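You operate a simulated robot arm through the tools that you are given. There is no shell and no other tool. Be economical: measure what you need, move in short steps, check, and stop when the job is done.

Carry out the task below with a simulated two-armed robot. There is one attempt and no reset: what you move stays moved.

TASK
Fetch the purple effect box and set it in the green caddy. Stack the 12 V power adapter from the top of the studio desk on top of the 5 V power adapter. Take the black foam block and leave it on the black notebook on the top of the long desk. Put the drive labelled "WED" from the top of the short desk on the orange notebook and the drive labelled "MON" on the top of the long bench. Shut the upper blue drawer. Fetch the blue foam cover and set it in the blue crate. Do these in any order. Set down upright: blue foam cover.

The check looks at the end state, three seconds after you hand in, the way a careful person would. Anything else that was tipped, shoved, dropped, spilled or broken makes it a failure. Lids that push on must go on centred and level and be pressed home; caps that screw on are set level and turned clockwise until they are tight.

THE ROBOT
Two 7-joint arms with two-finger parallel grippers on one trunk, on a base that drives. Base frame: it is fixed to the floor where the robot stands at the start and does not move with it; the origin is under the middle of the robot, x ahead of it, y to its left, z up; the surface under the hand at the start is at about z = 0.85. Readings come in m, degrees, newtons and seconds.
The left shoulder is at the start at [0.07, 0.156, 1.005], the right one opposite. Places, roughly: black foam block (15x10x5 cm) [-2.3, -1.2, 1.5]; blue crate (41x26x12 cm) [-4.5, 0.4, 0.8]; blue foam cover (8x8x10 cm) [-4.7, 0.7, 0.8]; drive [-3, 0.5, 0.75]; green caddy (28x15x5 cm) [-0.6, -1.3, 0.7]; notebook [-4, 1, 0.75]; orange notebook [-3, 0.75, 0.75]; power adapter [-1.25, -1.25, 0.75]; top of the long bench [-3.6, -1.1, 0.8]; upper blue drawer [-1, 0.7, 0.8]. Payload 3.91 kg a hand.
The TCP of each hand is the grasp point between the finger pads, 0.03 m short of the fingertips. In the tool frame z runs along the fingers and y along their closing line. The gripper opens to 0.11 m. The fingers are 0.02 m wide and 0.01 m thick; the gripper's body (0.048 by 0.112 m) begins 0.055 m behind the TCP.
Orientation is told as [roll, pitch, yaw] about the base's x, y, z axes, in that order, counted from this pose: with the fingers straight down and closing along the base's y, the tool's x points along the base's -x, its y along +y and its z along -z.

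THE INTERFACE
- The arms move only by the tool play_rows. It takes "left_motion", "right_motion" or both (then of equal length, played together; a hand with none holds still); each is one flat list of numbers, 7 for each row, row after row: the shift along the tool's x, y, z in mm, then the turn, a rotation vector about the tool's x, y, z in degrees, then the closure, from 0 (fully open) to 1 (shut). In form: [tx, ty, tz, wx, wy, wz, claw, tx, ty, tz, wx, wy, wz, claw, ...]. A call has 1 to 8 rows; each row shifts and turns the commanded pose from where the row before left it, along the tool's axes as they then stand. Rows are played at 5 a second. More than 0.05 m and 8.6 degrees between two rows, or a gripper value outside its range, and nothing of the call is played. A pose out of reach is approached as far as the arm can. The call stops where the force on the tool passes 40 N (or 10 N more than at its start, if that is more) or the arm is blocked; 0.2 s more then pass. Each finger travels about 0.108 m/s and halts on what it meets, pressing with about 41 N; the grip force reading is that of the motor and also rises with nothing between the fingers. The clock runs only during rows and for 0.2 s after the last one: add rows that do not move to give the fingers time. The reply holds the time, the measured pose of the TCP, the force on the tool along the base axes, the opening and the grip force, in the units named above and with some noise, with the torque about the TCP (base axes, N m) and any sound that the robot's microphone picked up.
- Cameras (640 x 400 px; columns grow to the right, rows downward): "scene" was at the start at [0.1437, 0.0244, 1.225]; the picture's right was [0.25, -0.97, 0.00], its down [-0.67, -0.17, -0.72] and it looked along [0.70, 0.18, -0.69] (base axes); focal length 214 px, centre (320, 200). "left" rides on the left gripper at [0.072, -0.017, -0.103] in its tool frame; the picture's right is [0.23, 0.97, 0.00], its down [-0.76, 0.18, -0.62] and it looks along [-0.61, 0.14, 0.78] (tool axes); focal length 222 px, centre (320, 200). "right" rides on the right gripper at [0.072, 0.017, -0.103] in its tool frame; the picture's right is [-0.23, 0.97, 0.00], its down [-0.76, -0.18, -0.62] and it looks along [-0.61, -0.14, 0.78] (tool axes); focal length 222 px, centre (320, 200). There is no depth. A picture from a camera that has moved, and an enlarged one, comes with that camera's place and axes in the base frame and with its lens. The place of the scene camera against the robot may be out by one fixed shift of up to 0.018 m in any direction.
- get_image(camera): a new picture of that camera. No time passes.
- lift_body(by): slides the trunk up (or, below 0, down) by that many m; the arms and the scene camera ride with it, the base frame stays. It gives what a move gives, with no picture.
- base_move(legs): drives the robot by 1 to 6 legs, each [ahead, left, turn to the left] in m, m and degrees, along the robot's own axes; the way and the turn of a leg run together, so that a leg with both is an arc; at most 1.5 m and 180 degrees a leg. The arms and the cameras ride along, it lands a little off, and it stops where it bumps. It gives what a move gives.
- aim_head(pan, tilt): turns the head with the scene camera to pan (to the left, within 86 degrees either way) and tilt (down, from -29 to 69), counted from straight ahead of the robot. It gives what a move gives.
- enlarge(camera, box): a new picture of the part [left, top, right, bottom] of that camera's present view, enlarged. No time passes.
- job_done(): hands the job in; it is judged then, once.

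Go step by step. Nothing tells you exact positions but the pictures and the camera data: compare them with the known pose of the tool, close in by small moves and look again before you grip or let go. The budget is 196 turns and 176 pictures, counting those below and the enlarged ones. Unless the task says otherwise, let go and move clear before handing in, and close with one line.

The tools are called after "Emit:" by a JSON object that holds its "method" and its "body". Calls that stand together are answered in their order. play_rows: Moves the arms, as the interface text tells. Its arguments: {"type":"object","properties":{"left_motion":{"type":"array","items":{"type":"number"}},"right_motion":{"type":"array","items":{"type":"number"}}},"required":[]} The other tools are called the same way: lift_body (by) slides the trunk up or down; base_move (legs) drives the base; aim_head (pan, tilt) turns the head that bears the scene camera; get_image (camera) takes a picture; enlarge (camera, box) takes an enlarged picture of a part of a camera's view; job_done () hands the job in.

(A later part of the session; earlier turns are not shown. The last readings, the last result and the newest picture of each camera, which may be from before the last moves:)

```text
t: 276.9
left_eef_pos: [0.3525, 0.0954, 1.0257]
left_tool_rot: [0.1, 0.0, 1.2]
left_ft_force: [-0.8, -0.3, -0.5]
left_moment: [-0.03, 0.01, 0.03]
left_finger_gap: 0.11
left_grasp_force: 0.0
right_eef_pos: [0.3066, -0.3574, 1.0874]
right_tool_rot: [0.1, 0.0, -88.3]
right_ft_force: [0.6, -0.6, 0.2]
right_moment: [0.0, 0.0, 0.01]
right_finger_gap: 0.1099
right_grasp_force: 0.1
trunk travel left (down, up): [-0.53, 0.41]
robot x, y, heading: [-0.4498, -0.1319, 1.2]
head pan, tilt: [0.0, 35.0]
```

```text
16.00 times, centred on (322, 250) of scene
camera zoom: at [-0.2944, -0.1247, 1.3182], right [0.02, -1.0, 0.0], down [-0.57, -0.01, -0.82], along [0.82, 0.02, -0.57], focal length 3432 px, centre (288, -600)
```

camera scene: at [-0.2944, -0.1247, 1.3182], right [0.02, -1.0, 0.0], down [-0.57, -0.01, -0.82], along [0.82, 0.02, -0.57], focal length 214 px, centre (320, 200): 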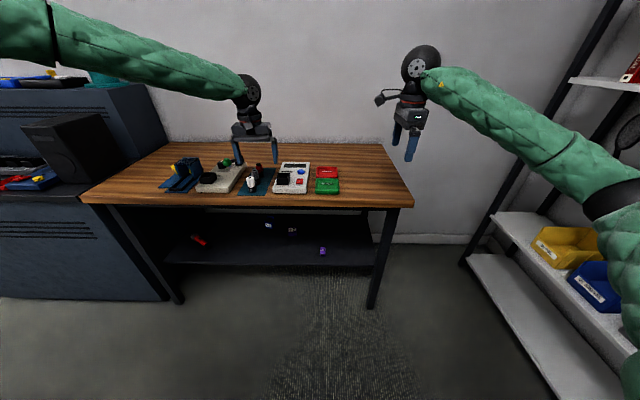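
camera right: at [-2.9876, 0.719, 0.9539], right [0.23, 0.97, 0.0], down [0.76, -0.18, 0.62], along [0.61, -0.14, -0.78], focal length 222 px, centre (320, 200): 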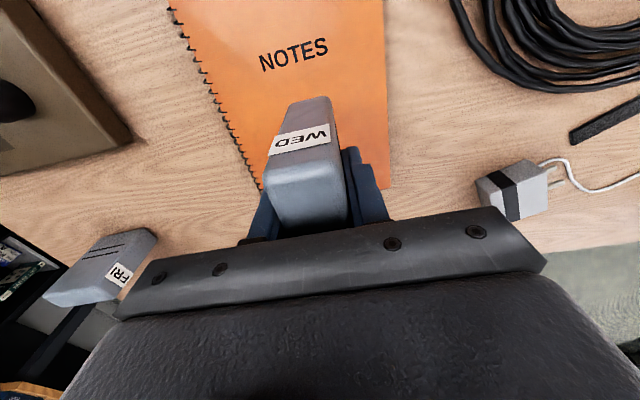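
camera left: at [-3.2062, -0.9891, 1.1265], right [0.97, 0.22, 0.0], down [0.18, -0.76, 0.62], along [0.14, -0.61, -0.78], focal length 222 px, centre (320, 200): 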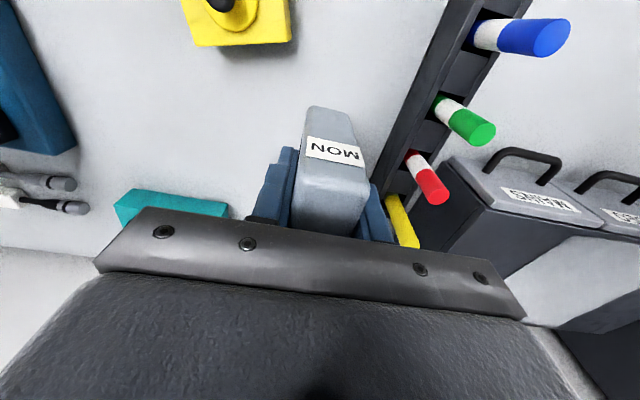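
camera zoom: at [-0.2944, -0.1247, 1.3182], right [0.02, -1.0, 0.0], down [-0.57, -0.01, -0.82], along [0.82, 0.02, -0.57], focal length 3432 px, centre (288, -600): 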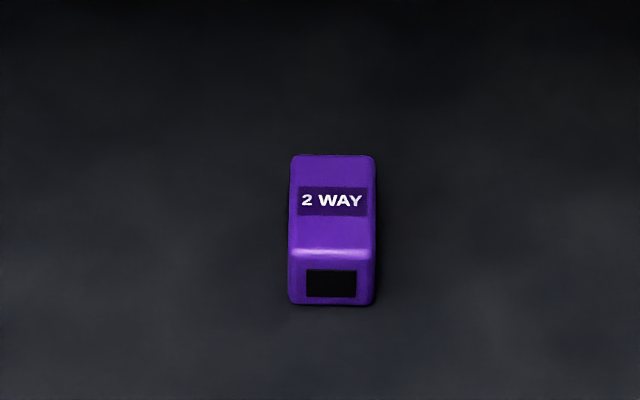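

"2 WAY" is a connector, not the effect box. Checking the rack on the right and the north-east table/shelves.

Emit:
{"method": "aim_head", "body": {"pan": -60, "tilt": 25}}

Emit:
{"method": "get_image", "body": {"camera": "scene"}}

Emit:
{"method": "aim_head", "body": {"pan": 70, "tilt": 5}}

Emit:
{"method": "get_image", "body": {"camera": "scene"}}

```text
t: 278.2
left_eef_pos: [0.3534, 0.0956, 1.0252]
left_tool_rot: [0.0, 0.0, 1.1]
left_ft_force: [0.6, -0.4, 0.0]
left_moment: [0.0, 0.02, -0.04]
left_finger_gap: 0.1101
left_grasp_force: 0.1
right_eef_pos: [0.3071, -0.3567, 1.0871]
right_tool_rot: [0.1, -0.1, -88.4]
right_ft_force: [-0.2, 1.8, -0.1]
right_moment: [0.02, -0.02, 0.01]
right_finger_gap: 0.1101
right_grasp_force: 0.0
trunk travel left (down, up): [-0.53, 0.41]
robot x, y, heading: [-0.4425, -0.1328, 1.0]
head pan, tilt: [-60.0, 25.0]
```

```text
40 pictures are left
camera scene: at [-0.3346, -0.2054, 1.334], right [-0.85, -0.52, 0.0], down [-0.22, 0.36, -0.91], along [0.47, -0.77, -0.42], focal length 214 px, centre (320, 200)
```

scene: 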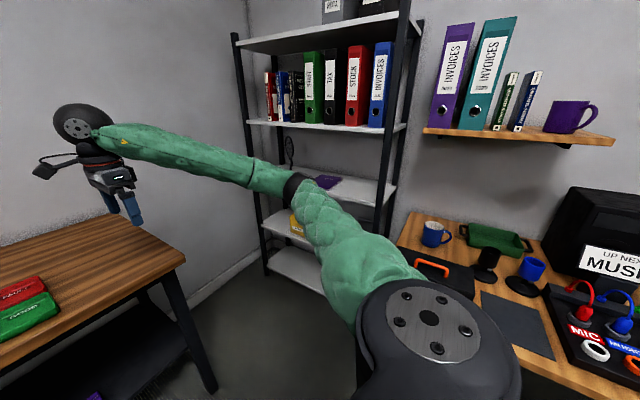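

```text
t: 280.3
left_eef_pos: [0.3533, 0.0955, 1.0257]
left_tool_rot: [0.0, -0.1, 1.3]
left_ft_force: [-0.2, 0.4, -0.3]
left_moment: [-0.03, 0.0, 0.0]
left_finger_gap: 0.1101
left_grasp_force: 0.0
right_eef_pos: [0.3062, -0.3573, 1.0877]
right_tool_rot: [0.1, 0.0, -88.3]
right_ft_force: [-0.1, 0.8, -0.3]
right_moment: [-0.01, 0.0, -0.01]
right_finger_gap: 0.1101
right_grasp_force: 0.1
trunk travel left (down, up): [-0.53, 0.41]
robot x, y, heading: [-0.446, -0.1316, 1.5]
head pan, tilt: [70.0, 5.0]
```

```text
39 pictures are left
camera scene: at [-0.3529, -0.0398, 1.3664], right [0.95, -0.32, 0.0], down [-0.03, -0.08, -1.0], along [0.32, 0.94, -0.09], focal length 214 px, centre (320, 200)
```

scene: 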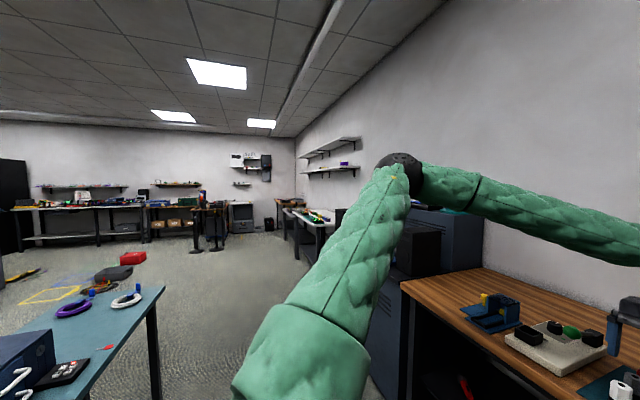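

Emit:
{"method": "enlarge", "body": {"camera": "scene", "box": [280, 130, 370, 240]}}

```text
3.64 times, centred on (325, 185) of scene
camera zoom: at [-0.3529, -0.0398, 1.3664], right [0.95, -0.32, 0.0], down [-0.03, -0.08, -1.0], along [0.32, 0.94, -0.09], focal length 780 px, centre (302, 254)
```

zoom: 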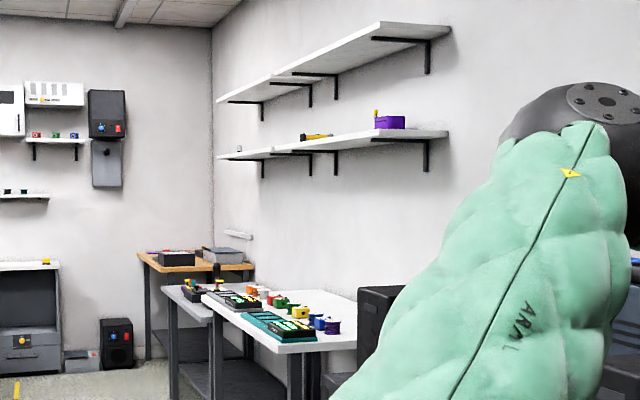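

Emit:
{"method": "enlarge", "body": {"camera": "scene", "box": [328, 153, 360, 173]}}

```text
16.00 times, centred on (344, 163) of scene
camera zoom: at [-0.3529, -0.0398, 1.3664], right [0.95, -0.32, 0.0], down [-0.03, -0.08, -1.0], along [0.32, 0.94, -0.09], focal length 3432 px, centre (-64, 792)
```

zoom: 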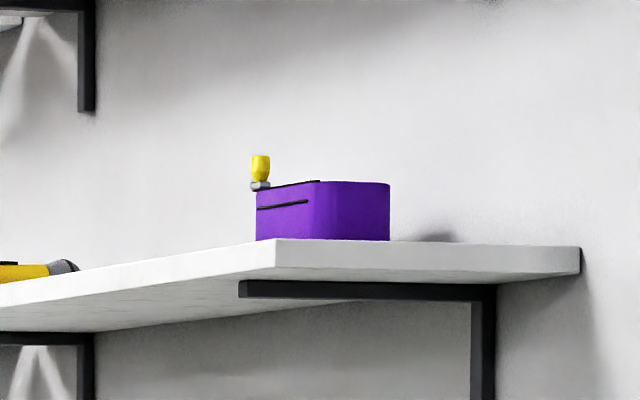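

I'll check the equipment cabinet beside the desk and the rack with clearer views.

Emit:
{"method": "aim_head", "body": {"pan": 38, "tilt": 15}}

Emit:
{"method": "enlarge", "body": {"camera": "scene", "box": [150, 120, 420, 290]}}

Emit:
{"method": "base_move", "body": {"legs": [[0, 0, -55]]}}

Emit:
{"method": "aim_head", "body": {"pan": 5, "tilt": 25}}

Emit:
{"method": "get_image", "body": {"camera": "scene"}}

```text
t: 281.3
left_eef_pos: [0.3522, 0.0968, 1.0242]
left_tool_rot: [0.0, 0.1, 1.2]
left_ft_force: [1.0, -0.2, -0.2]
left_moment: [0.02, 0.06, -0.03]
left_finger_gap: 0.1097
left_grasp_force: 0.1
right_eef_pos: [0.3081, -0.3561, 1.0875]
right_tool_rot: [0.0, 0.0, -88.3]
right_ft_force: [0.2, -0.2, -0.6]
right_moment: [-0.01, -0.02, -0.05]
right_finger_gap: 0.11
right_grasp_force: 0.0
trunk travel left (down, up): [-0.53, 0.41]
robot x, y, heading: [-0.4462, -0.1335, 1.1]
head pan, tilt: [38.0, 15.0]
```

```text
2.35 times, centred on (285, 205) of scene
camera zoom: at [-0.3102, -0.0675, 1.3502], right [0.63, -0.77, 0.0], down [-0.2, -0.16, -0.97], along [0.75, 0.61, -0.26], focal length 505 px, centre (402, 188)
```

zoom: 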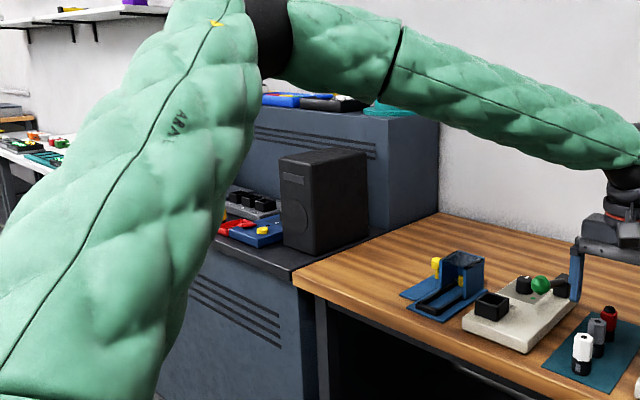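

```text
t: 284.1
left_eef_pos: [0.1992, -0.6555, 1.0262]
left_tool_rot: [0.0, 0.0, -53.7]
left_ft_force: [0.3, -1.1, 0.1]
left_moment: [0.0, -0.01, -0.05]
left_finger_gap: 0.1096
left_grasp_force: 0.0
right_eef_pos: [-0.1975, -0.877, 1.0874]
right_tool_rot: [0.1, 0.0, -143.1]
right_ft_force: [0.8, 0.0, -0.1]
right_moment: [-0.02, -0.02, -0.03]
right_finger_gap: 0.1099
right_grasp_force: 0.1
trunk travel left (down, up): [-0.53, 0.41]
robot x, y, heading: [-0.4465, -0.1279, -53.9]
head pan, tilt: [38.0, 15.0]
```

```text
t: 285.1
left_eef_pos: [0.1982, -0.6549, 1.0255]
left_tool_rot: [0.0, 0.0, -53.6]
left_ft_force: [-0.2, 0.9, 0.2]
left_moment: [0.02, -0.02, -0.01]
left_finger_gap: 0.1101
left_grasp_force: 0.0
right_eef_pos: [-0.1981, -0.8778, 1.0888]
right_tool_rot: [0.0, 0.1, -143.2]
right_ft_force: [-0.9, 1.0, -0.4]
right_moment: [0.02, 0.0, -0.03]
right_finger_gap: 0.1097
right_grasp_force: 0.0
trunk travel left (down, up): [-0.53, 0.41]
robot x, y, heading: [-0.4522, -0.1337, -53.6]
head pan, tilt: [5.0, 25.0]
```

```text
35 pictures are left
camera scene: at [-0.3423, -0.2379, 1.334], right [-0.75, -0.66, 0.0], down [-0.28, 0.32, -0.91], along [0.6, -0.68, -0.42], focal length 214 px, centre (320, 200)
```

scene: 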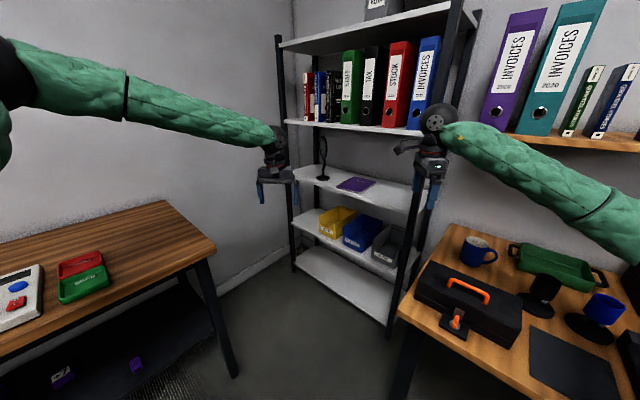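

Emit:
{"method": "enlarge", "body": {"camera": "scene", "box": [290, 160, 440, 290]}}

Emit:
{"method": "lift_body", "body": {"by": 0.4}}

Emit:
{"method": "base_move", "body": {"legs": [[0, 0, 100], [0.6, 0.1, 35]]}}

Emit:
{"method": "aim_head", "body": {"pan": -25, "tilt": 20}}

Emit:
{"method": "get_image", "body": {"camera": "scene"}}

```text
3.08 times, centred on (365, 225) of scene
camera zoom: at [-0.3423, -0.2379, 1.334], right [-0.75, -0.66, 0.0], down [-0.28, 0.32, -0.91], along [0.6, -0.68, -0.42], focal length 660 px, centre (182, 123)
```

zoom: 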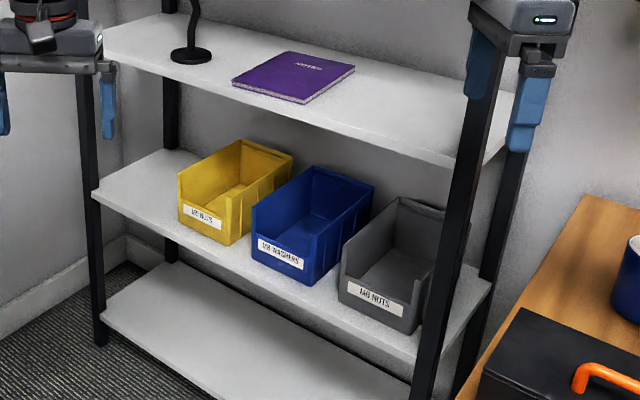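

```text
t: 289.0
left_eef_pos: [0.1991, -0.6556, 1.4256]
left_tool_rot: [0.0, 0.0, -53.7]
left_ft_force: [1.2, -0.3, -0.7]
left_moment: [-0.02, 0.0, 0.01]
left_finger_gap: 0.11
left_grasp_force: 0.1
right_eef_pos: [-0.1983, -0.8774, 1.4879]
right_tool_rot: [0.1, 0.0, -143.2]
right_ft_force: [-0.3, 0.0, 0.4]
right_moment: [-0.02, -0.02, 0.01]
right_finger_gap: 0.1102
right_grasp_force: 0.0
trunk travel left (down, up): [-0.93, 0.01]
robot x, y, heading: [-0.4486, -0.1323, -53.5]
head pan, tilt: [5.0, 25.0]
```

```text
t: 296.6
left_eef_pos: [-0.3348, 1.268, 1.4268]
left_tool_rot: [0.0, -0.1, 80.5]
left_ft_force: [0.1, 0.6, 0.4]
left_moment: [0.05, 0.01, -0.01]
left_finger_gap: 0.1103
left_grasp_force: 0.0
right_eef_pos: [0.1005, 1.1383, 1.4889]
right_tool_rot: [0.1, 0.1, -9.2]
right_ft_force: [-0.5, 0.1, -0.6]
right_moment: [-0.02, -0.03, -0.03]
right_finger_gap: 0.1099
right_grasp_force: 0.1
trunk travel left (down, up): [-0.93, 0.01]
robot x, y, heading: [-0.2638, 0.4417, 80.4]
head pan, tilt: [5.0, 25.0]
```

```text
t: 297.5
left_eef_pos: [-0.336, 1.2684, 1.4248]
left_tool_rot: [0.1, 0.0, 80.4]
left_ft_force: [-0.2, 0.8, 0.2]
left_moment: [0.01, -0.01, 0.01]
left_finger_gap: 0.11
left_grasp_force: 0.0
right_eef_pos: [0.101, 1.1402, 1.4873]
right_tool_rot: [0.1, 0.0, -9.1]
right_ft_force: [0.1, 0.0, 0.1]
right_moment: [-0.03, 0.0, 0.02]
right_finger_gap: 0.1101
right_grasp_force: 0.0
trunk travel left (down, up): [-0.93, 0.01]
robot x, y, heading: [-0.2654, 0.4401, 80.4]
head pan, tilt: [-25.0, 20.0]
```

```text
33 pictures are left
camera scene: at [-0.1883, 0.5725, 1.742], right [0.82, -0.57, 0.0], down [-0.19, -0.28, -0.94], along [0.53, 0.77, -0.34], focal length 214 px, centre (320, 200)
```

scene: 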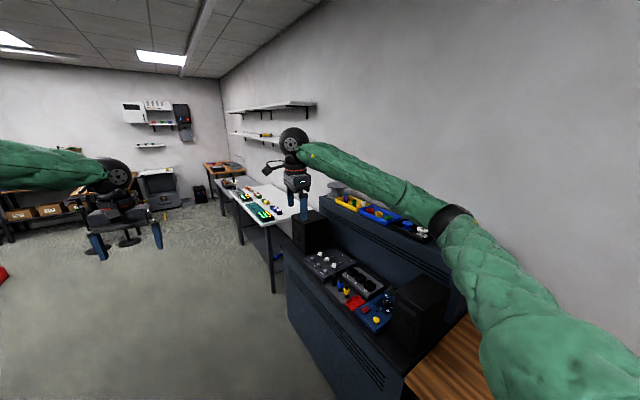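

Emit:
{"method": "enlarge", "body": {"camera": "scene", "box": [200, 95, 320, 225]}}

Emit:
{"method": "enlarge", "body": {"camera": "scene", "box": [290, 180, 450, 340]}}

```text
3.08 times, centred on (260, 160) of scene
camera zoom: at [-0.1883, 0.5725, 1.742], right [0.82, -0.57, 0.0], down [-0.19, -0.28, -0.94], along [0.53, 0.77, -0.34], focal length 660 px, centre (505, 323)
```

zoom: 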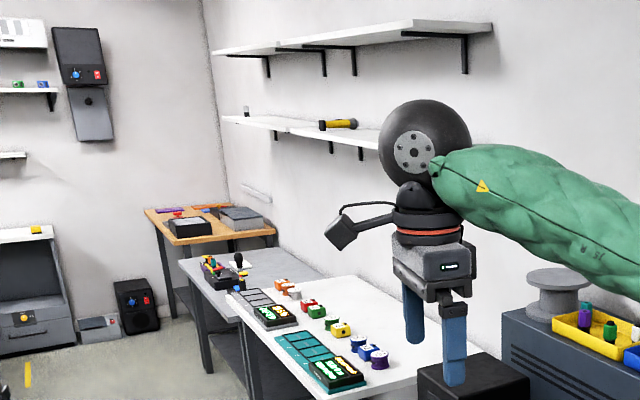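

```text
2.50 times, centred on (370, 260) of scene
camera zoom: at [-0.1883, 0.5725, 1.742], right [0.82, -0.57, 0.0], down [-0.19, -0.28, -0.94], along [0.53, 0.77, -0.34], focal length 536 px, centre (195, 50)
```

zoom: 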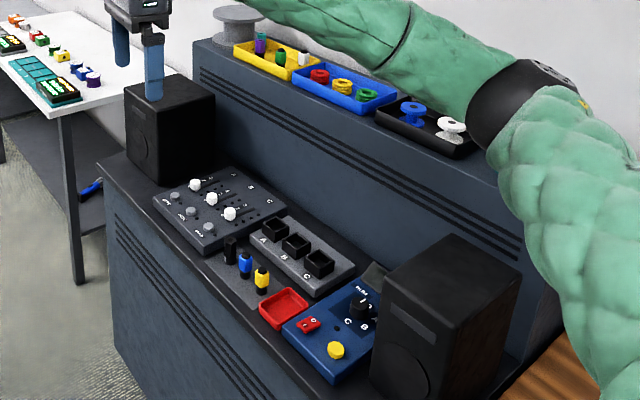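

Not there either. The purple box on the north-east wall shelf (≈(0.95,2.7,1.6)) deserves a close look; driving north.

Emit:
{"method": "base_move", "body": {"legs": [[0.9, 0.12, 9]]}}

Emit:
{"method": "aim_head", "body": {"pan": -55, "tilt": 5}}

Emit:
{"method": "get_image", "body": {"camera": "scene"}}

```text
t: 302.3
left_eef_pos: [-0.5079, 2.1539, 1.4261]
left_tool_rot: [0.0, -0.1, 89.4]
left_ft_force: [-0.5, 0.5, 0.4]
left_moment: [0.0, -0.01, -0.02]
left_finger_gap: 0.1103
left_grasp_force: 0.0
right_eef_pos: [-0.0555, 2.0939, 1.4895]
right_tool_rot: [0.1, 0.0, -0.1]
right_ft_force: [1.0, -0.9, 0.0]
right_moment: [0.02, -0.02, 0.0]
right_finger_gap: 0.1098
right_grasp_force: 0.0
trunk travel left (down, up): [-0.93, 0.01]
robot x, y, heading: [-0.306, 1.348, 89.5]
head pan, tilt: [-25.0, 20.0]
```

```text
t: 303.2
left_eef_pos: [-0.5074, 2.1543, 1.4255]
left_tool_rot: [0.0, 0.0, 89.5]
left_ft_force: [-0.4, -0.8, -0.6]
left_moment: [-0.02, 0.03, -0.01]
left_finger_gap: 0.1098
left_grasp_force: 0.1
right_eef_pos: [-0.0546, 2.0957, 1.488]
right_tool_rot: [0.1, 0.1, 0.0]
right_ft_force: [-0.2, -0.4, 0.6]
right_moment: [-0.02, 0.0, -0.01]
right_finger_gap: 0.1099
right_grasp_force: 0.1
trunk travel left (down, up): [-0.93, 0.01]
robot x, y, heading: [-0.3017, 1.3505, 89.6]
head pan, tilt: [-55.0, 5.0]
```

```text
30 pictures are left
camera scene: at [-0.2146, 1.4557, 1.7663], right [0.57, -0.82, 0.0], down [-0.07, -0.05, -1.0], along [0.82, 0.56, -0.09], focal length 214 px, centre (320, 200)
```

scene: 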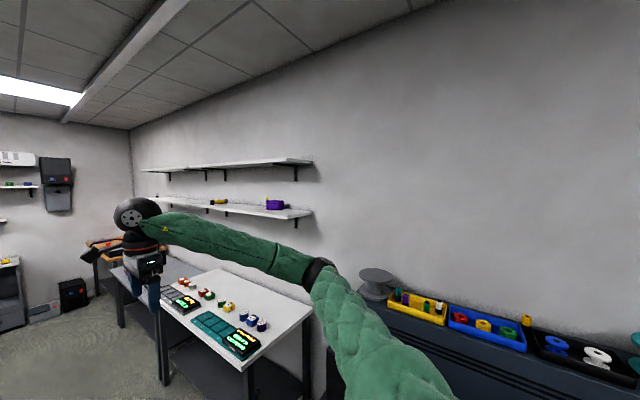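

Emit:
{"method": "enlarge", "body": {"camera": "scene", "box": [250, 190, 310, 225]}}

```text
10.67 times, centred on (280, 208) of scene
camera zoom: at [-0.2146, 1.4557, 1.7663], right [0.57, -0.82, 0.0], down [-0.07, -0.05, -1.0], along [0.82, 0.56, -0.09], focal length 2288 px, centre (747, 120)
```

zoom: 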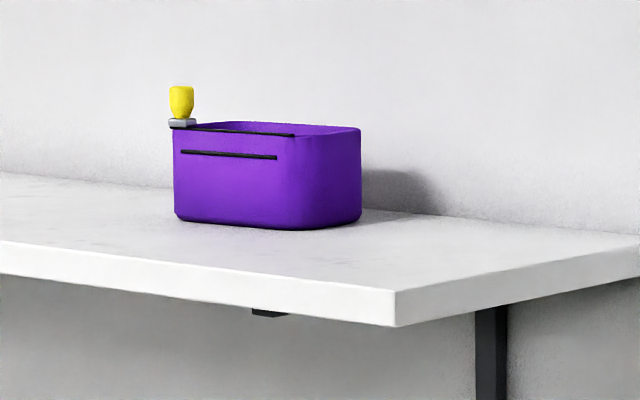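

That is just an open bin. Next, the cabinets near the door (≈(-3.5,3.4)): looking left.

Emit:
{"method": "aim_head", "body": {"pan": 80, "tilt": 12}}

Emit:
{"method": "get_image", "body": {"camera": "scene"}}

```text
t: 305.4
left_eef_pos: [-0.5075, 2.1536, 1.4258]
left_tool_rot: [0.0, 0.1, 89.5]
left_ft_force: [0.0, 0.4, 0.3]
left_moment: [-0.01, 0.01, 0.01]
left_finger_gap: 0.1097
left_grasp_force: 0.1
right_eef_pos: [-0.0557, 2.0956, 1.4886]
right_tool_rot: [0.1, -0.1, -0.1]
right_ft_force: [-0.4, 0.5, 0.2]
right_moment: [0.04, -0.02, 0.03]
right_finger_gap: 0.1098
right_grasp_force: 0.1
trunk travel left (down, up): [-0.93, 0.01]
robot x, y, heading: [-0.3054, 1.348, 89.4]
head pan, tilt: [80.0, 12.0]
```

```text
28 pictures are left
camera scene: at [-0.3819, 1.4204, 1.7551], right [0.18, 0.98, 0.0], down [0.2, -0.04, -0.98], along [-0.96, 0.18, -0.21], focal length 214 px, centre (320, 200)
```

scene: 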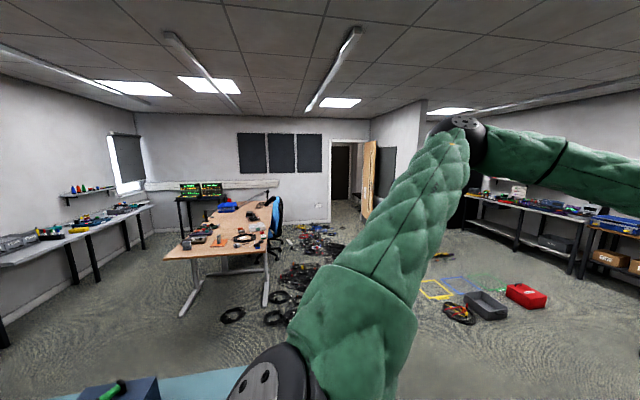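

Emit:
{"method": "enlarge", "body": {"camera": "scene", "box": [0, 175, 160, 275]}}

Emit:
{"method": "enlarge", "body": {"camera": "scene", "box": [400, 180, 600, 330]}}

```text
4.00 times, centred on (80, 225) of scene
camera zoom: at [-0.3819, 1.4204, 1.7551], right [0.18, 0.98, 0.0], down [0.2, -0.04, -0.98], along [-0.96, 0.18, -0.21], focal length 858 px, centre (1280, 100)
```

zoom: 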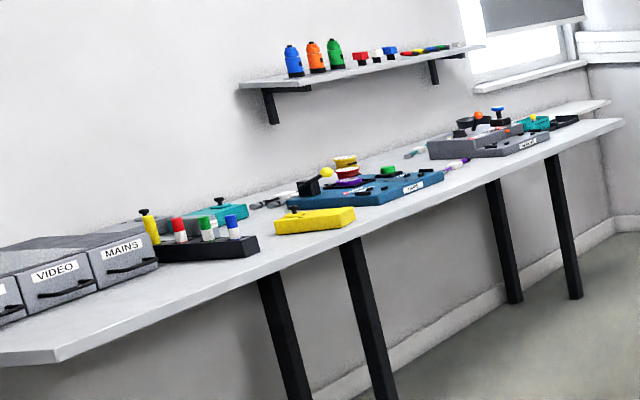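

```text
2.67 times, centred on (500, 255) of scene
camera zoom: at [-0.3819, 1.4204, 1.7551], right [0.18, 0.98, 0.0], down [0.2, -0.04, -0.98], along [-0.96, 0.18, -0.21], focal length 572 px, centre (-160, 53)
```

zoom: 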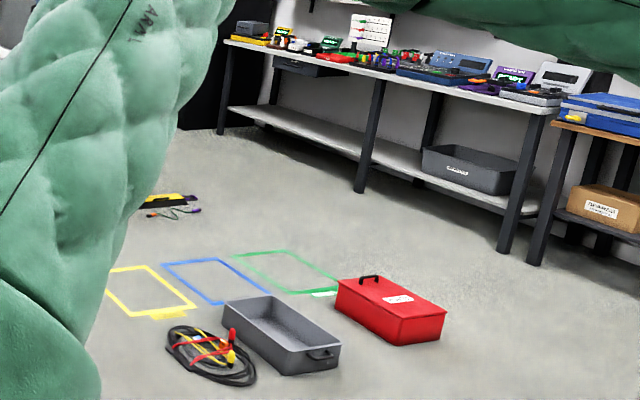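

Emit:
{"method": "enlarge", "body": {"camera": "scene", "box": [465, 180, 600, 235]}}

Emit:
{"method": "enlarge", "body": {"camera": "scene", "box": [260, 190, 380, 300]}}

```text
4.74 times, centred on (532, 208) of scene
camera zoom: at [-0.3819, 1.4204, 1.7551], right [0.18, 0.98, 0.0], down [0.2, -0.04, -0.98], along [-0.96, 0.18, -0.21], focal length 1017 px, centre (-687, 164)
```

zoom: 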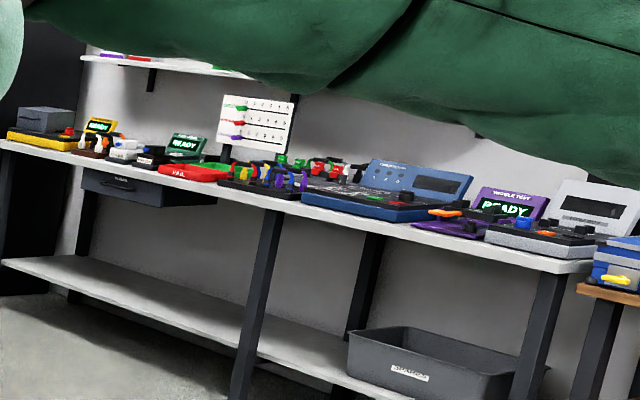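

```text
3.64 times, centred on (320, 245) of scene
camera zoom: at [-0.3819, 1.4204, 1.7551], right [0.18, 0.98, 0.0], down [0.2, -0.04, -0.98], along [-0.96, 0.18, -0.21], focal length 780 px, centre (320, 36)
```

zoom: 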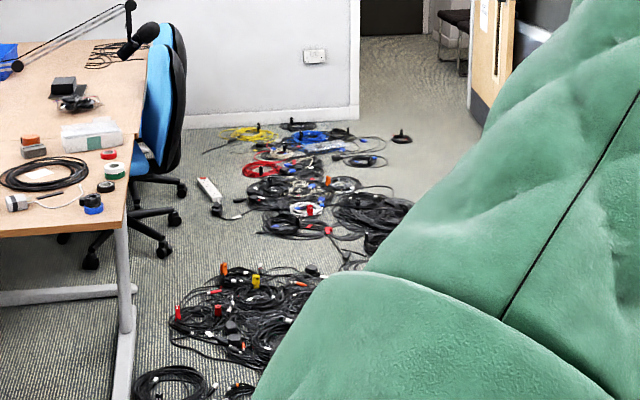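

Turning to look straight at the door-side cabinets between the arms.

Emit:
{"method": "base_move", "body": {"legs": [[0, 0, 57]]}}

Emit:
{"method": "aim_head", "body": {"pan": 0, "tilt": 15}}

Emit:
{"method": "get_image", "body": {"camera": "scene"}}

```text
t: 308.4
left_eef_pos: [-1.0907, 1.6138, 1.4262]
left_tool_rot: [-0.1, 0.0, 146.7]
left_ft_force: [-0.6, 0.6, 1.1]
left_moment: [-0.01, -0.03, 0.03]
left_finger_gap: 0.1104
left_grasp_force: 0.0
right_eef_pos: [-0.797, 1.9605, 1.4885]
right_tool_rot: [0.1, 0.1, 57.2]
right_ft_force: [1.1, -0.5, -1.2]
right_moment: [0.01, -0.02, 0.0]
right_finger_gap: 0.11
right_grasp_force: 0.1
trunk travel left (down, up): [-0.93, 0.01]
robot x, y, heading: [-0.3043, 1.3483, 146.7]
head pan, tilt: [80.0, 12.0]
```

```text
t: 309.9
left_eef_pos: [-1.0912, 1.614, 1.4251]
left_tool_rot: [0.0, 0.0, 146.8]
left_ft_force: [-0.2, -0.3, -0.5]
left_moment: [-0.02, 0.0, 0.0]
left_finger_gap: 0.11
left_grasp_force: 0.1
right_eef_pos: [-0.7968, 1.9613, 1.4878]
right_tool_rot: [0.1, 0.0, 57.2]
right_ft_force: [0.0, -0.4, 0.3]
right_moment: [0.03, 0.0, -0.02]
right_finger_gap: 0.1101
right_grasp_force: 0.1
trunk travel left (down, up): [-0.93, 0.01]
robot x, y, heading: [-0.3043, 1.3505, 146.5]
head pan, tilt: [0.0, 15.0]
```

```text
23 pictures are left
camera scene: at [-0.4117, 1.4314, 1.7502], right [0.55, 0.84, 0.0], down [0.22, -0.14, -0.97], along [-0.81, 0.53, -0.26], focal length 214 px, centre (320, 200)
```

scene: 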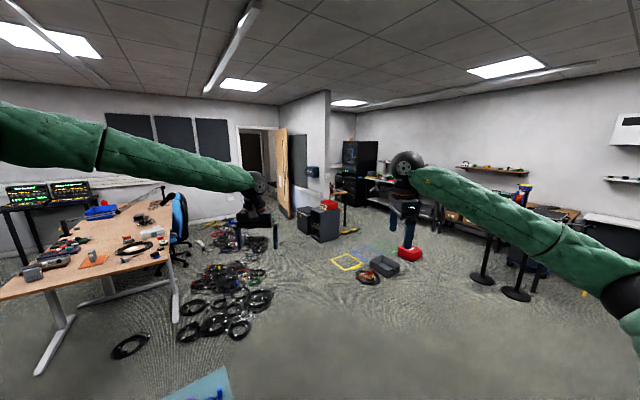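

Emit:
{"method": "enlarge", "body": {"camera": "scene", "box": [275, 160, 405, 260]}}

```text
4.00 times, centred on (340, 210) of scene
camera zoom: at [-0.4117, 1.4314, 1.7502], right [0.55, 0.84, 0.0], down [0.22, -0.14, -0.97], along [-0.81, 0.53, -0.26], focal length 858 px, centre (240, 160)
```

zoom: 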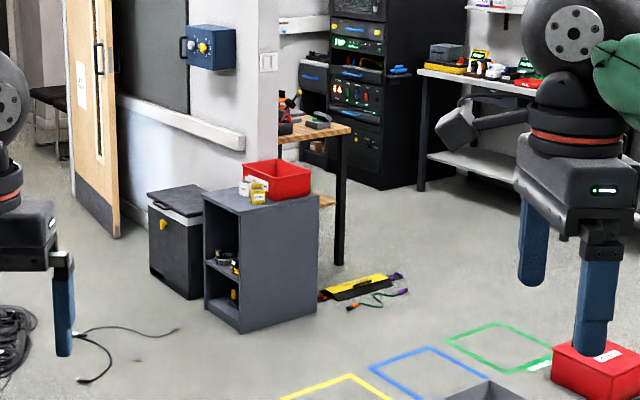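

Nothing there. I'll re-inspect the under-desk shelf at close range with the camera low, especially the "+7" item and hidden corners.

Emit:
{"method": "base_move", "body": {"legs": [[0, 0, -57], [-1.45, 0, 0], [0, 0, -90], [-0.25, 0, 0]]}}

Emit:
{"method": "lift_body", "body": {"by": -0.4}}

Emit:
{"method": "lift_body", "body": {"by": -0.4}}

Emit:
{"method": "aim_head", "body": {"pan": 5, "tilt": 20}}

Emit:
{"method": "get_image", "body": {"camera": "scene"}}

```text
t: 324.9
left_eef_pos: [0.2437, 0.1033, 1.4253]
left_tool_rot: [0.0, -0.1, 0.4]
left_ft_force: [-0.6, 1.1, -0.5]
left_moment: [-0.01, 0.02, -0.04]
left_finger_gap: 0.1099
left_grasp_force: 0.0
right_eef_pos: [0.1906, -0.349, 1.487]
right_tool_rot: [0.0, -0.1, -89.1]
right_ft_force: [0.8, 0.0, -0.2]
right_moment: [0.0, 0.02, 0.01]
right_finger_gap: 0.11
right_grasp_force: 0.0
trunk travel left (down, up): [-0.93, 0.01]
robot x, y, heading: [-0.5615, -0.1087, 0.2]
head pan, tilt: [0.0, 15.0]
```

```text
t: 328.7
left_eef_pos: [0.2412, 0.1036, 1.0259]
left_tool_rot: [-0.1, 0.0, 0.3]
left_ft_force: [-0.1, 0.6, -0.8]
left_moment: [-0.01, -0.02, 0.02]
left_finger_gap: 0.1103
left_grasp_force: 0.0
right_eef_pos: [0.1884, -0.3482, 1.0874]
right_tool_rot: [0.1, -0.1, -89.2]
right_ft_force: [0.5, -1.2, 0.0]
right_moment: [0.01, -0.03, 0.0]
right_finger_gap: 0.1099
right_grasp_force: 0.1
trunk travel left (down, up): [-0.53, 0.41]
robot x, y, heading: [-0.5577, -0.1074, 0.4]
head pan, tilt: [0.0, 15.0]
```

```text
t: 332.6
left_eef_pos: [0.2414, 0.1034, 0.6253]
left_tool_rot: [0.0, 0.0, 0.5]
left_ft_force: [0.6, -0.6, -0.6]
left_moment: [-0.02, 0.01, 0.02]
left_finger_gap: 0.1101
left_grasp_force: 0.1
right_eef_pos: [0.1878, -0.3492, 0.6872]
right_tool_rot: [0.1, 0.0, -89.2]
right_ft_force: [0.4, -0.9, -0.2]
right_moment: [0.0, 0.05, -0.01]
right_finger_gap: 0.1098
right_grasp_force: 0.0
trunk travel left (down, up): [-0.13, 0.81]
robot x, y, heading: [-0.5606, -0.1139, 0.5]
head pan, tilt: [0.0, 15.0]
```

```text
t: 333.2
left_eef_pos: [0.2413, 0.1034, 0.6251]
left_tool_rot: [0.0, 0.0, 0.4]
left_ft_force: [-0.3, 0.5, 0.1]
left_moment: [0.01, 0.02, 0.01]
left_finger_gap: 0.1099
left_grasp_force: 0.0
right_eef_pos: [0.1895, -0.3494, 0.6876]
right_tool_rot: [0.1, 0.0, -89.2]
right_ft_force: [0.2, -0.1, 0.7]
right_moment: [-0.03, 0.01, 0.0]
right_finger_gap: 0.1102
right_grasp_force: 0.1
trunk travel left (down, up): [-0.13, 0.81]
robot x, y, heading: [-0.5619, -0.1137, 0.2]
head pan, tilt: [5.0, 20.0]
```

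```text
21 pictures are left
camera scene: at [-0.4043, -0.0995, 0.9421], right [0.09, -1.0, 0.0], down [-0.34, -0.03, -0.94], along [0.94, 0.09, -0.34], focal length 214 px, centre (320, 200)
```

scene: 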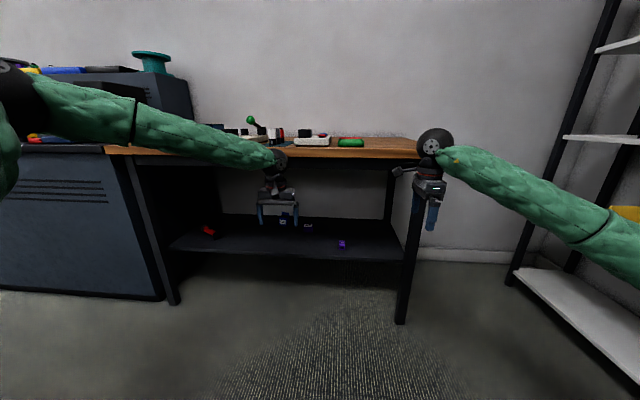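

Emit:
{"method": "enlarge", "body": {"camera": "scene", "box": [265, 205, 355, 255]}}

```text
7.11 times, centred on (310, 230) of scene
camera zoom: at [-0.4043, -0.0995, 0.9421], right [0.09, -1.0, 0.0], down [-0.34, -0.03, -0.94], along [0.94, 0.09, -0.34], focal length 1525 px, centre (391, -13)
```

zoom: 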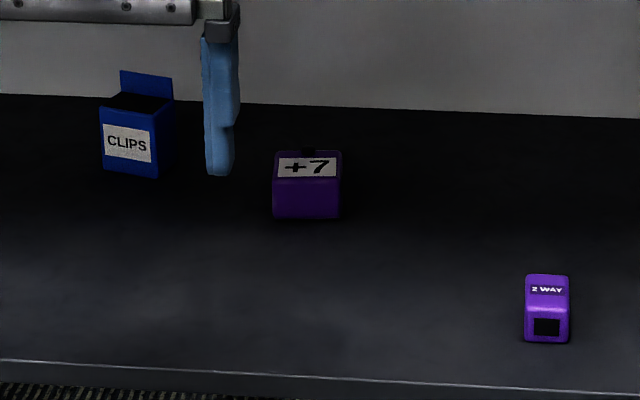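

The "+7" box could belong to the audio console with A/B/C sockets. I'll check that console and the north-east table's coloured boxes up close to decide.

Emit:
{"method": "lift_body", "body": {"by": 0.4}}

Emit:
{"method": "lift_body", "body": {"by": 0.4}}

Emit:
{"method": "base_move", "body": {"legs": [[0.26, 0, 0], [0, 0, 80], [0.6, 0, 0]]}}

Emit:
{"method": "aim_head", "body": {"pan": -25, "tilt": 20}}

Emit:
{"method": "enlarge", "body": {"camera": "scene", "box": [290, 230, 400, 330]}}

Emit:
{"method": "enlarge", "body": {"camera": "scene", "box": [225, 175, 295, 230]}}

```text
t: 337.1
left_eef_pos: [0.2409, 0.1039, 1.025]
left_tool_rot: [0.0, 0.0, 0.4]
left_ft_force: [0.0, -0.2, 0.4]
left_moment: [0.03, -0.04, 0.0]
left_finger_gap: 0.1099
left_grasp_force: 0.1
right_eef_pos: [0.189, -0.3495, 1.0879]
right_tool_rot: [0.1, 0.1, -89.3]
right_ft_force: [0.3, -0.2, 0.4]
right_moment: [0.01, 0.0, -0.02]
right_finger_gap: 0.1099
right_grasp_force: 0.0
trunk travel left (down, up): [-0.53, 0.41]
robot x, y, heading: [-0.5609, -0.1147, 0.2]
head pan, tilt: [5.0, 20.0]
```

```text
t: 340.9
left_eef_pos: [0.2415, 0.1039, 1.4251]
left_tool_rot: [0.0, -0.1, 0.4]
left_ft_force: [-0.3, -0.8, -1.1]
left_moment: [-0.01, -0.01, -0.05]
left_finger_gap: 0.11
left_grasp_force: 0.0
right_eef_pos: [0.1894, -0.349, 1.4878]
right_tool_rot: [0.1, 0.0, -89.3]
right_ft_force: [0.2, -0.2, 0.7]
right_moment: [0.01, -0.03, 0.03]
right_finger_gap: 0.11
right_grasp_force: 0.1
trunk travel left (down, up): [-0.93, 0.01]
robot x, y, heading: [-0.562, -0.1114, 0.4]
head pan, tilt: [5.0, 20.0]
```

```text
t: 349.2
left_eef_pos: [-0.2735, 1.3072, 1.4263]
left_tool_rot: [0.1, 0.0, 80.3]
left_ft_force: [0.2, -1.1, 0.5]
left_moment: [0.04, 0.0, 0.04]
left_finger_gap: 0.11
left_grasp_force: 0.1
right_eef_pos: [0.1624, 1.1768, 1.4886]
right_tool_rot: [0.1, 0.0, -9.2]
right_ft_force: [-0.9, 0.2, 0.3]
right_moment: [0.03, -0.01, -0.03]
right_finger_gap: 0.1098
right_grasp_force: 0.1
trunk travel left (down, up): [-0.93, 0.01]
robot x, y, heading: [-0.2041, 0.4781, 80.2]
head pan, tilt: [5.0, 20.0]
```

```text
t: 350.1
left_eef_pos: [-0.2732, 1.3086, 1.4249]
left_tool_rot: [0.0, 0.0, 80.3]
left_ft_force: [0.4, -0.1, 0.1]
left_moment: [0.03, 0.02, 0.0]
left_finger_gap: 0.1099
left_grasp_force: 0.1
right_eef_pos: [0.1617, 1.1777, 1.4888]
right_tool_rot: [0.0, 0.0, -9.2]
right_ft_force: [-0.4, 0.1, 0.3]
right_moment: [0.0, 0.0, -0.01]
right_finger_gap: 0.1099
right_grasp_force: 0.0
trunk travel left (down, up): [-0.93, 0.01]
robot x, y, heading: [-0.2003, 0.4777, 80.3]
head pan, tilt: [-25.0, 20.0]
```

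```text
4.00 times, centred on (345, 280) of scene
camera zoom: at [-0.1266, 0.611, 1.742], right [0.82, -0.57, 0.0], down [-0.19, -0.28, -0.94], along [0.53, 0.77, -0.34], focal length 858 px, centre (220, -120)
```

zoom: 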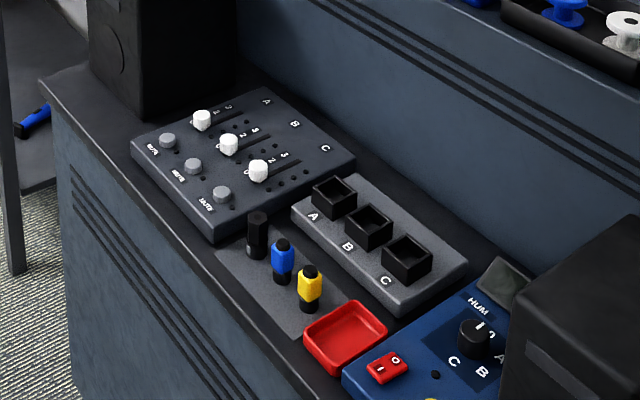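

```text
7.27 times, centred on (260, 202) of scene
camera zoom: at [-0.1266, 0.611, 1.742], right [0.82, -0.57, 0.0], down [-0.19, -0.28, -0.94], along [0.53, 0.77, -0.34], focal length 1560 px, centre (756, 182)
```

zoom: 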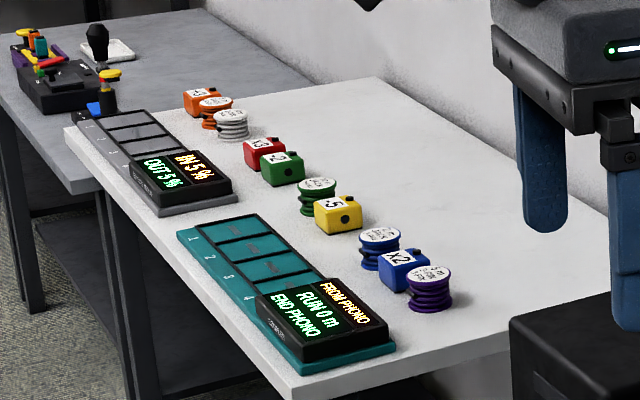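

Found the answer: the family of small coloured boxes ("x2", "-5", …) are the effect boxes, so the purple "+7" box on the under-desk shelf (centre ≈(0.731,0.079), z 0.335–0.375) is the one. Driving back, and lowering fully with space ahead.

Emit:
{"method": "base_move", "body": {"legs": [[-0.6, 0, 0], [0, 0, -80], [-0.42, 0, 0]]}}

Emit:
{"method": "play_rows", "body": {"right_motion": [0, -45, 0, 0, 0, 0, 0, 0, -45, 0, 0, 0, 0, 0, 0, -45, 0, 0, 0, 0, 0, 0, -45, 0, 0, 0, 0, 0, 0, -45, 0, 0, 0, 0, 0, 0, -30, 0, 0, 0, 0, 0]}}

Emit:
{"method": "lift_body", "body": {"by": -0.4}}

Emit:
{"method": "lift_body", "body": {"by": -0.4}}

Emit:
{"method": "play_rows", "body": {"left_motion": [0, 0, 0, 0, -7.5, 0, 0, 0, 0, 0, 0, -7.5, 0, 0, 0, 0, 0, 0, -7.5, 0, 0, 0, 0, 0, 0, -7.5, 0, 0, 0, 0, 0, 0, -7.5, 0, 0, 0, 0, 0, 0, -7.5, 0, 0]}}

```text
t: 359.1
left_eef_pos: [0.0788, 0.1067, 1.4247]
left_tool_rot: [0.0, 0.0, 1.3]
left_ft_force: [0.7, 0.6, 0.1]
left_moment: [0.02, -0.01, 0.03]
left_finger_gap: 0.1102
left_grasp_force: 0.1
right_eef_pos: [0.0331, -0.347, 1.4865]
right_tool_rot: [0.0, 0.1, -88.2]
right_ft_force: [0.1, -0.3, 0.0]
right_moment: [-0.02, 0.03, 0.0]
right_finger_gap: 0.1104
right_grasp_force: 0.0
trunk travel left (down, up): [-0.93, 0.01]
robot x, y, heading: [-0.723, -0.1244, 1.5]
head pan, tilt: [-25.0, 20.0]
```

```text
t: 360.5
left_eef_pos: [0.076, 0.1061, 1.4257]
left_tool_rot: [0.1, -0.1, 1.5]
left_ft_force: [-0.5, -0.4, -0.5]
left_moment: [0.01, 0.01, 0.02]
left_finger_gap: 0.11
left_grasp_force: 0.1
right_eef_pos: [-0.2238, -0.3556, 1.4873]
right_tool_rot: [0.2, 0.0, -88.2]
right_ft_force: [0.4, 0.3, 0.4]
right_moment: [-0.03, 0.03, 0.03]
right_finger_gap: 0.1099
right_grasp_force: 0.1
trunk travel left (down, up): [-0.93, 0.01]
robot x, y, heading: [-0.7253, -0.1262, 1.3]
head pan, tilt: [-25.0, 20.0]
```

```text
t: 364.3
left_eef_pos: [0.0768, 0.1058, 1.0263]
left_tool_rot: [0.0, 0.0, 1.3]
left_ft_force: [-0.3, 0.0, -0.6]
left_moment: [0.02, -0.01, 0.02]
left_finger_gap: 0.1097
left_grasp_force: 0.1
right_eef_pos: [-0.2239, -0.3551, 1.088]
right_tool_rot: [0.1, 0.1, -88.2]
right_ft_force: [0.6, 0.2, 0.2]
right_moment: [0.0, -0.01, 0.0]
right_finger_gap: 0.1099
right_grasp_force: 0.1
trunk travel left (down, up): [-0.53, 0.41]
robot x, y, heading: [-0.721, -0.1222, 1.6]
head pan, tilt: [-25.0, 20.0]
```

```text
t: 367.3
left_eef_pos: [0.095, 0.3091, 0.6841]
left_tool_rot: [-4.3, 1.0, 20.7]
left_ft_force: [3.5, -1.0, -4.9]
left_moment: [0.11, 0.26, 0.04]
left_finger_gap: 0.1098
left_grasp_force: 0.1
right_eef_pos: [-0.1155, -0.2729, 0.7397]
right_tool_rot: [3.1, 1.1, -79.3]
right_ft_force: [-1.1, 8.5, -7.7]
right_moment: [-0.76, -0.11, 0.05]
right_finger_gap: 0.1101
right_grasp_force: 0.0
trunk travel left (down, up): [-0.189, 0.751]
robot x, y, heading: [-0.6471, -0.1221, 11.2]
head pan, tilt: [-25.0, 20.0]
stopped: the arm was blocked; the commanded pose is now the measured one
```

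```text
t: 367.7
left_eef_pos: [0.1071, 0.3227, 0.7032]
left_tool_rot: [-1.2, -2.5, 28.0]
left_ft_force: [0.5, 0.9, 0.1]
left_moment: [-0.02, -0.01, -0.01]
left_finger_gap: 0.1101
left_grasp_force: 0.1
right_eef_pos: [-0.0757, -0.317, 0.6951]
right_tool_rot: [1.7, 5.0, -78.7]
right_ft_force: [-0.7, 0.1, -0.5]
right_moment: [-0.02, -0.02, 0.02]
right_finger_gap: 0.1099
right_grasp_force: 0.1
trunk travel left (down, up): [-0.189, 0.751]
robot x, y, heading: [-0.6279, -0.1143, 13.8]
head pan, tilt: [-25.0, 20.0]
stopped in row 1 (right hand): the arm was blocked; the commanded pose is now the measured one
```

The lowering was blocked – an arm touched something. Looking before moving.

Emit:
{"method": "aim_head", "body": {"pan": -75, "tilt": 40}}

Emit:
{"method": "get_image", "body": {"camera": "scene"}}

```text
t: 368.9
left_eef_pos: [0.1013, 0.319, 0.7029]
left_tool_rot: [-1.5, -2.7, 27.0]
left_ft_force: [0.6, -0.3, -0.2]
left_moment: [0.02, -0.02, 0.02]
left_finger_gap: 0.1102
left_grasp_force: 0.0
right_eef_pos: [-0.0794, -0.3131, 0.7011]
right_tool_rot: [2.3, 5.0, -77.8]
right_ft_force: [0.8, -0.3, 0.2]
right_moment: [-0.01, 0.0, 0.02]
right_finger_gap: 0.11
right_grasp_force: 0.0
trunk travel left (down, up): [-0.189, 0.751]
robot x, y, heading: [-0.6347, -0.1176, 13.7]
head pan, tilt: [-75.0, 40.0]
```

```text
17 pictures are left
camera scene: at [-0.5502, -0.0869, 0.9861], right [-0.88, -0.48, 0.02], down [-0.29, 0.49, -0.82], along [0.38, -0.73, -0.57], focal length 214 px, centre (320, 200)
```

scene: 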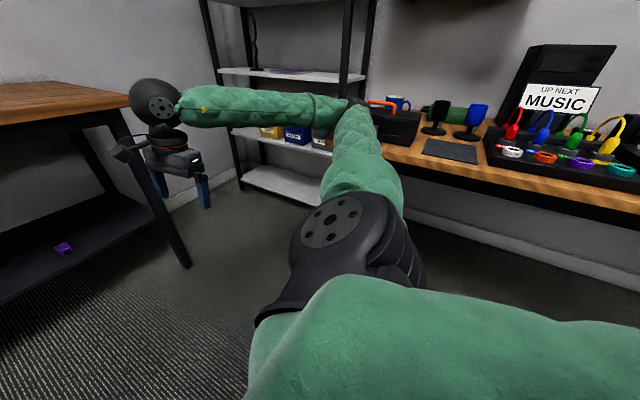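

The right elbow touched the studio-desk corner near the toolbox. Raising back up and inspecting for displacement.

Emit:
{"method": "lift_body", "body": {"by": 0.35}}

Emit:
{"method": "get_image", "body": {"camera": "scene"}}

```text
t: 369.2
left_eef_pos: [0.0855, 0.4145, 0.7232]
left_tool_rot: [2.6, -3.9, 39.9]
left_ft_force: [-2.8, -2.1, 0.7]
left_moment: [0.08, -0.28, -0.05]
left_finger_gap: 0.1101
left_grasp_force: 0.1
right_eef_pos: [0.0143, -0.2939, 0.6353]
right_tool_rot: [1.8, 10.8, -70.9]
right_ft_force: [4.9, 12.2, -8.2]
right_moment: [-0.89, 0.38, 0.16]
right_finger_gap: 0.1099
right_grasp_force: 0.1
trunk travel left (down, up): [-0.19, 0.75]
robot x, y, heading: [-0.5896, -0.0882, 22.4]
head pan, tilt: [-75.0, 40.0]
stopped: the arm was blocked; the commanded pose is now the measured one
```

```text
16 pictures are left
camera scene: at [-0.4921, -0.1117, 0.9741], right [-0.79, -0.61, 0.0], down [-0.38, 0.49, -0.78], along [0.48, -0.62, -0.62], focal length 214 px, centre (320, 200)
```

scene: 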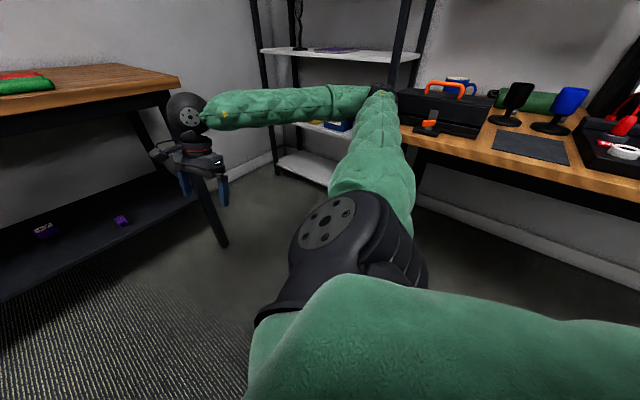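

Emit:
{"method": "aim_head", "body": {"pan": 75, "tilt": 40}}

Emit:
{"method": "get_image", "body": {"camera": "scene"}}

```text
t: 371.5
left_eef_pos: [0.1073, 0.3926, 0.7176]
left_tool_rot: [1.5, -3.0, 36.5]
left_ft_force: [0.1, 0.4, 0.0]
left_moment: [0.0, 0.03, 0.01]
left_finger_gap: 0.11
left_grasp_force: 0.1
right_eef_pos: [0.0138, -0.2872, 0.6705]
right_tool_rot: [2.6, 9.4, -71.2]
right_ft_force: [-0.4, 0.8, 0.2]
right_moment: [0.02, -0.02, -0.01]
right_finger_gap: 0.11
right_grasp_force: 0.0
trunk travel left (down, up): [-0.19, 0.75]
robot x, y, heading: [-0.5759, -0.1054, 21.3]
head pan, tilt: [75.0, 40.0]
```

```text
15 pictures are left
camera scene: at [-0.5422, 0.0411, 0.9769], right [0.99, 0.11, 0.01], down [0.08, -0.67, -0.74], along [-0.07, 0.73, -0.68], focal length 214 px, centre (320, 200)
```

scene: 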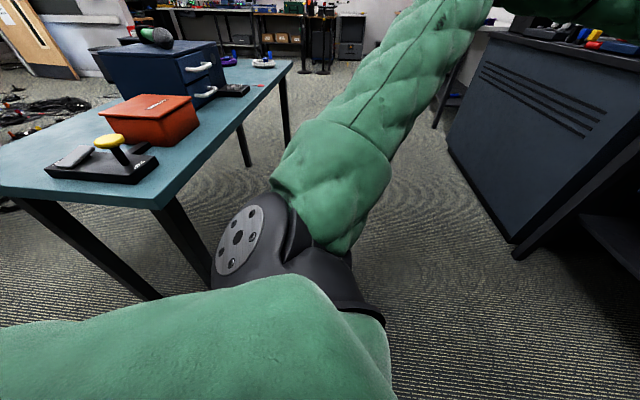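

Left side is clear; the right elbow is caught at the studio desk/rack corner. Easing the base away from it (+y).

Emit:
{"method": "base_move", "body": {"legs": [[0, 0.1, 0]]}}

Emit:
{"method": "aim_head", "body": {"pan": -75, "tilt": 35}}

Emit:
{"method": "get_image", "body": {"camera": "scene"}}

```text
t: 372.6
left_eef_pos: [0.0524, 0.4424, 0.7156]
left_tool_rot: [2.9, -3.4, 42.2]
left_ft_force: [0.4, 0.4, -0.2]
left_moment: [-0.01, 0.02, 0.0]
left_finger_gap: 0.1099
left_grasp_force: 0.1
right_eef_pos: [0.0157, -0.2695, 0.634]
right_tool_rot: [2.5, 12.1, -68.2]
right_ft_force: [-1.7, 2.0, 1.0]
right_moment: [-0.2, -0.13, -0.03]
right_finger_gap: 0.11
right_grasp_force: 0.0
trunk travel left (down, up): [-0.19, 0.75]
robot x, y, heading: [-0.6048, -0.0906, 24.7]
head pan, tilt: [75.0, 40.0]
stopped in leg 1: the robot was blocked; the commanded pose is now the measured one
```

```text
t: 375.0
left_eef_pos: [0.0446, 0.4487, 0.7192]
left_tool_rot: [2.8, -3.5, 43.0]
left_ft_force: [-0.5, 0.8, 0.0]
left_moment: [0.0, -0.02, 0.03]
left_finger_gap: 0.1101
left_grasp_force: 0.1
right_eef_pos: [0.0185, -0.2602, 0.6394]
right_tool_rot: [2.7, 11.9, -67.3]
right_ft_force: [0.0, 0.5, 0.0]
right_moment: [0.01, 0.01, 0.04]
right_finger_gap: 0.1099
right_grasp_force: 0.0
trunk travel left (down, up): [-0.19, 0.75]
robot x, y, heading: [-0.6047, -0.0944, 25.5]
head pan, tilt: [-75.0, 35.0]
```

```text
14 pictures are left
camera scene: at [-0.4976, -0.1113, 0.9823], right [-0.76, -0.65, 0.01], down [-0.36, 0.41, -0.83], along [0.54, -0.64, -0.55], focal length 214 px, centre (320, 200)
```

scene: 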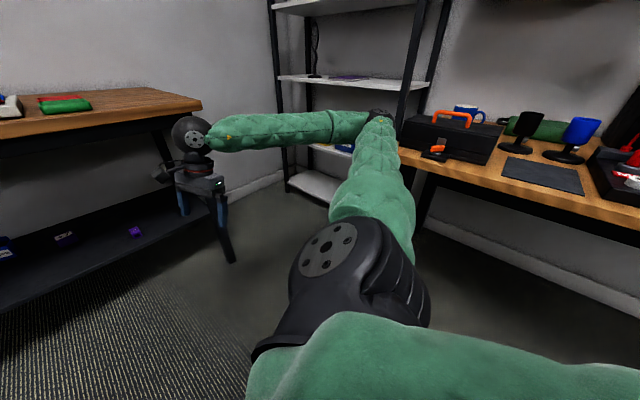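

Emit:
{"method": "enlarge", "body": {"camera": "scene", "box": [320, 80, 480, 260]}}

```text
2.22 times, centred on (400, 170) of scene
camera zoom: at [-0.4976, -0.1113, 0.9823], right [-0.76, -0.65, 0.01], down [-0.36, 0.41, -0.83], along [0.54, -0.64, -0.55], focal length 477 px, centre (142, 267)
```

zoom: 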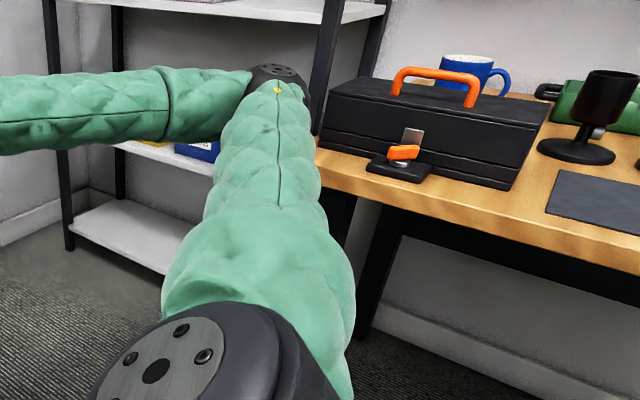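

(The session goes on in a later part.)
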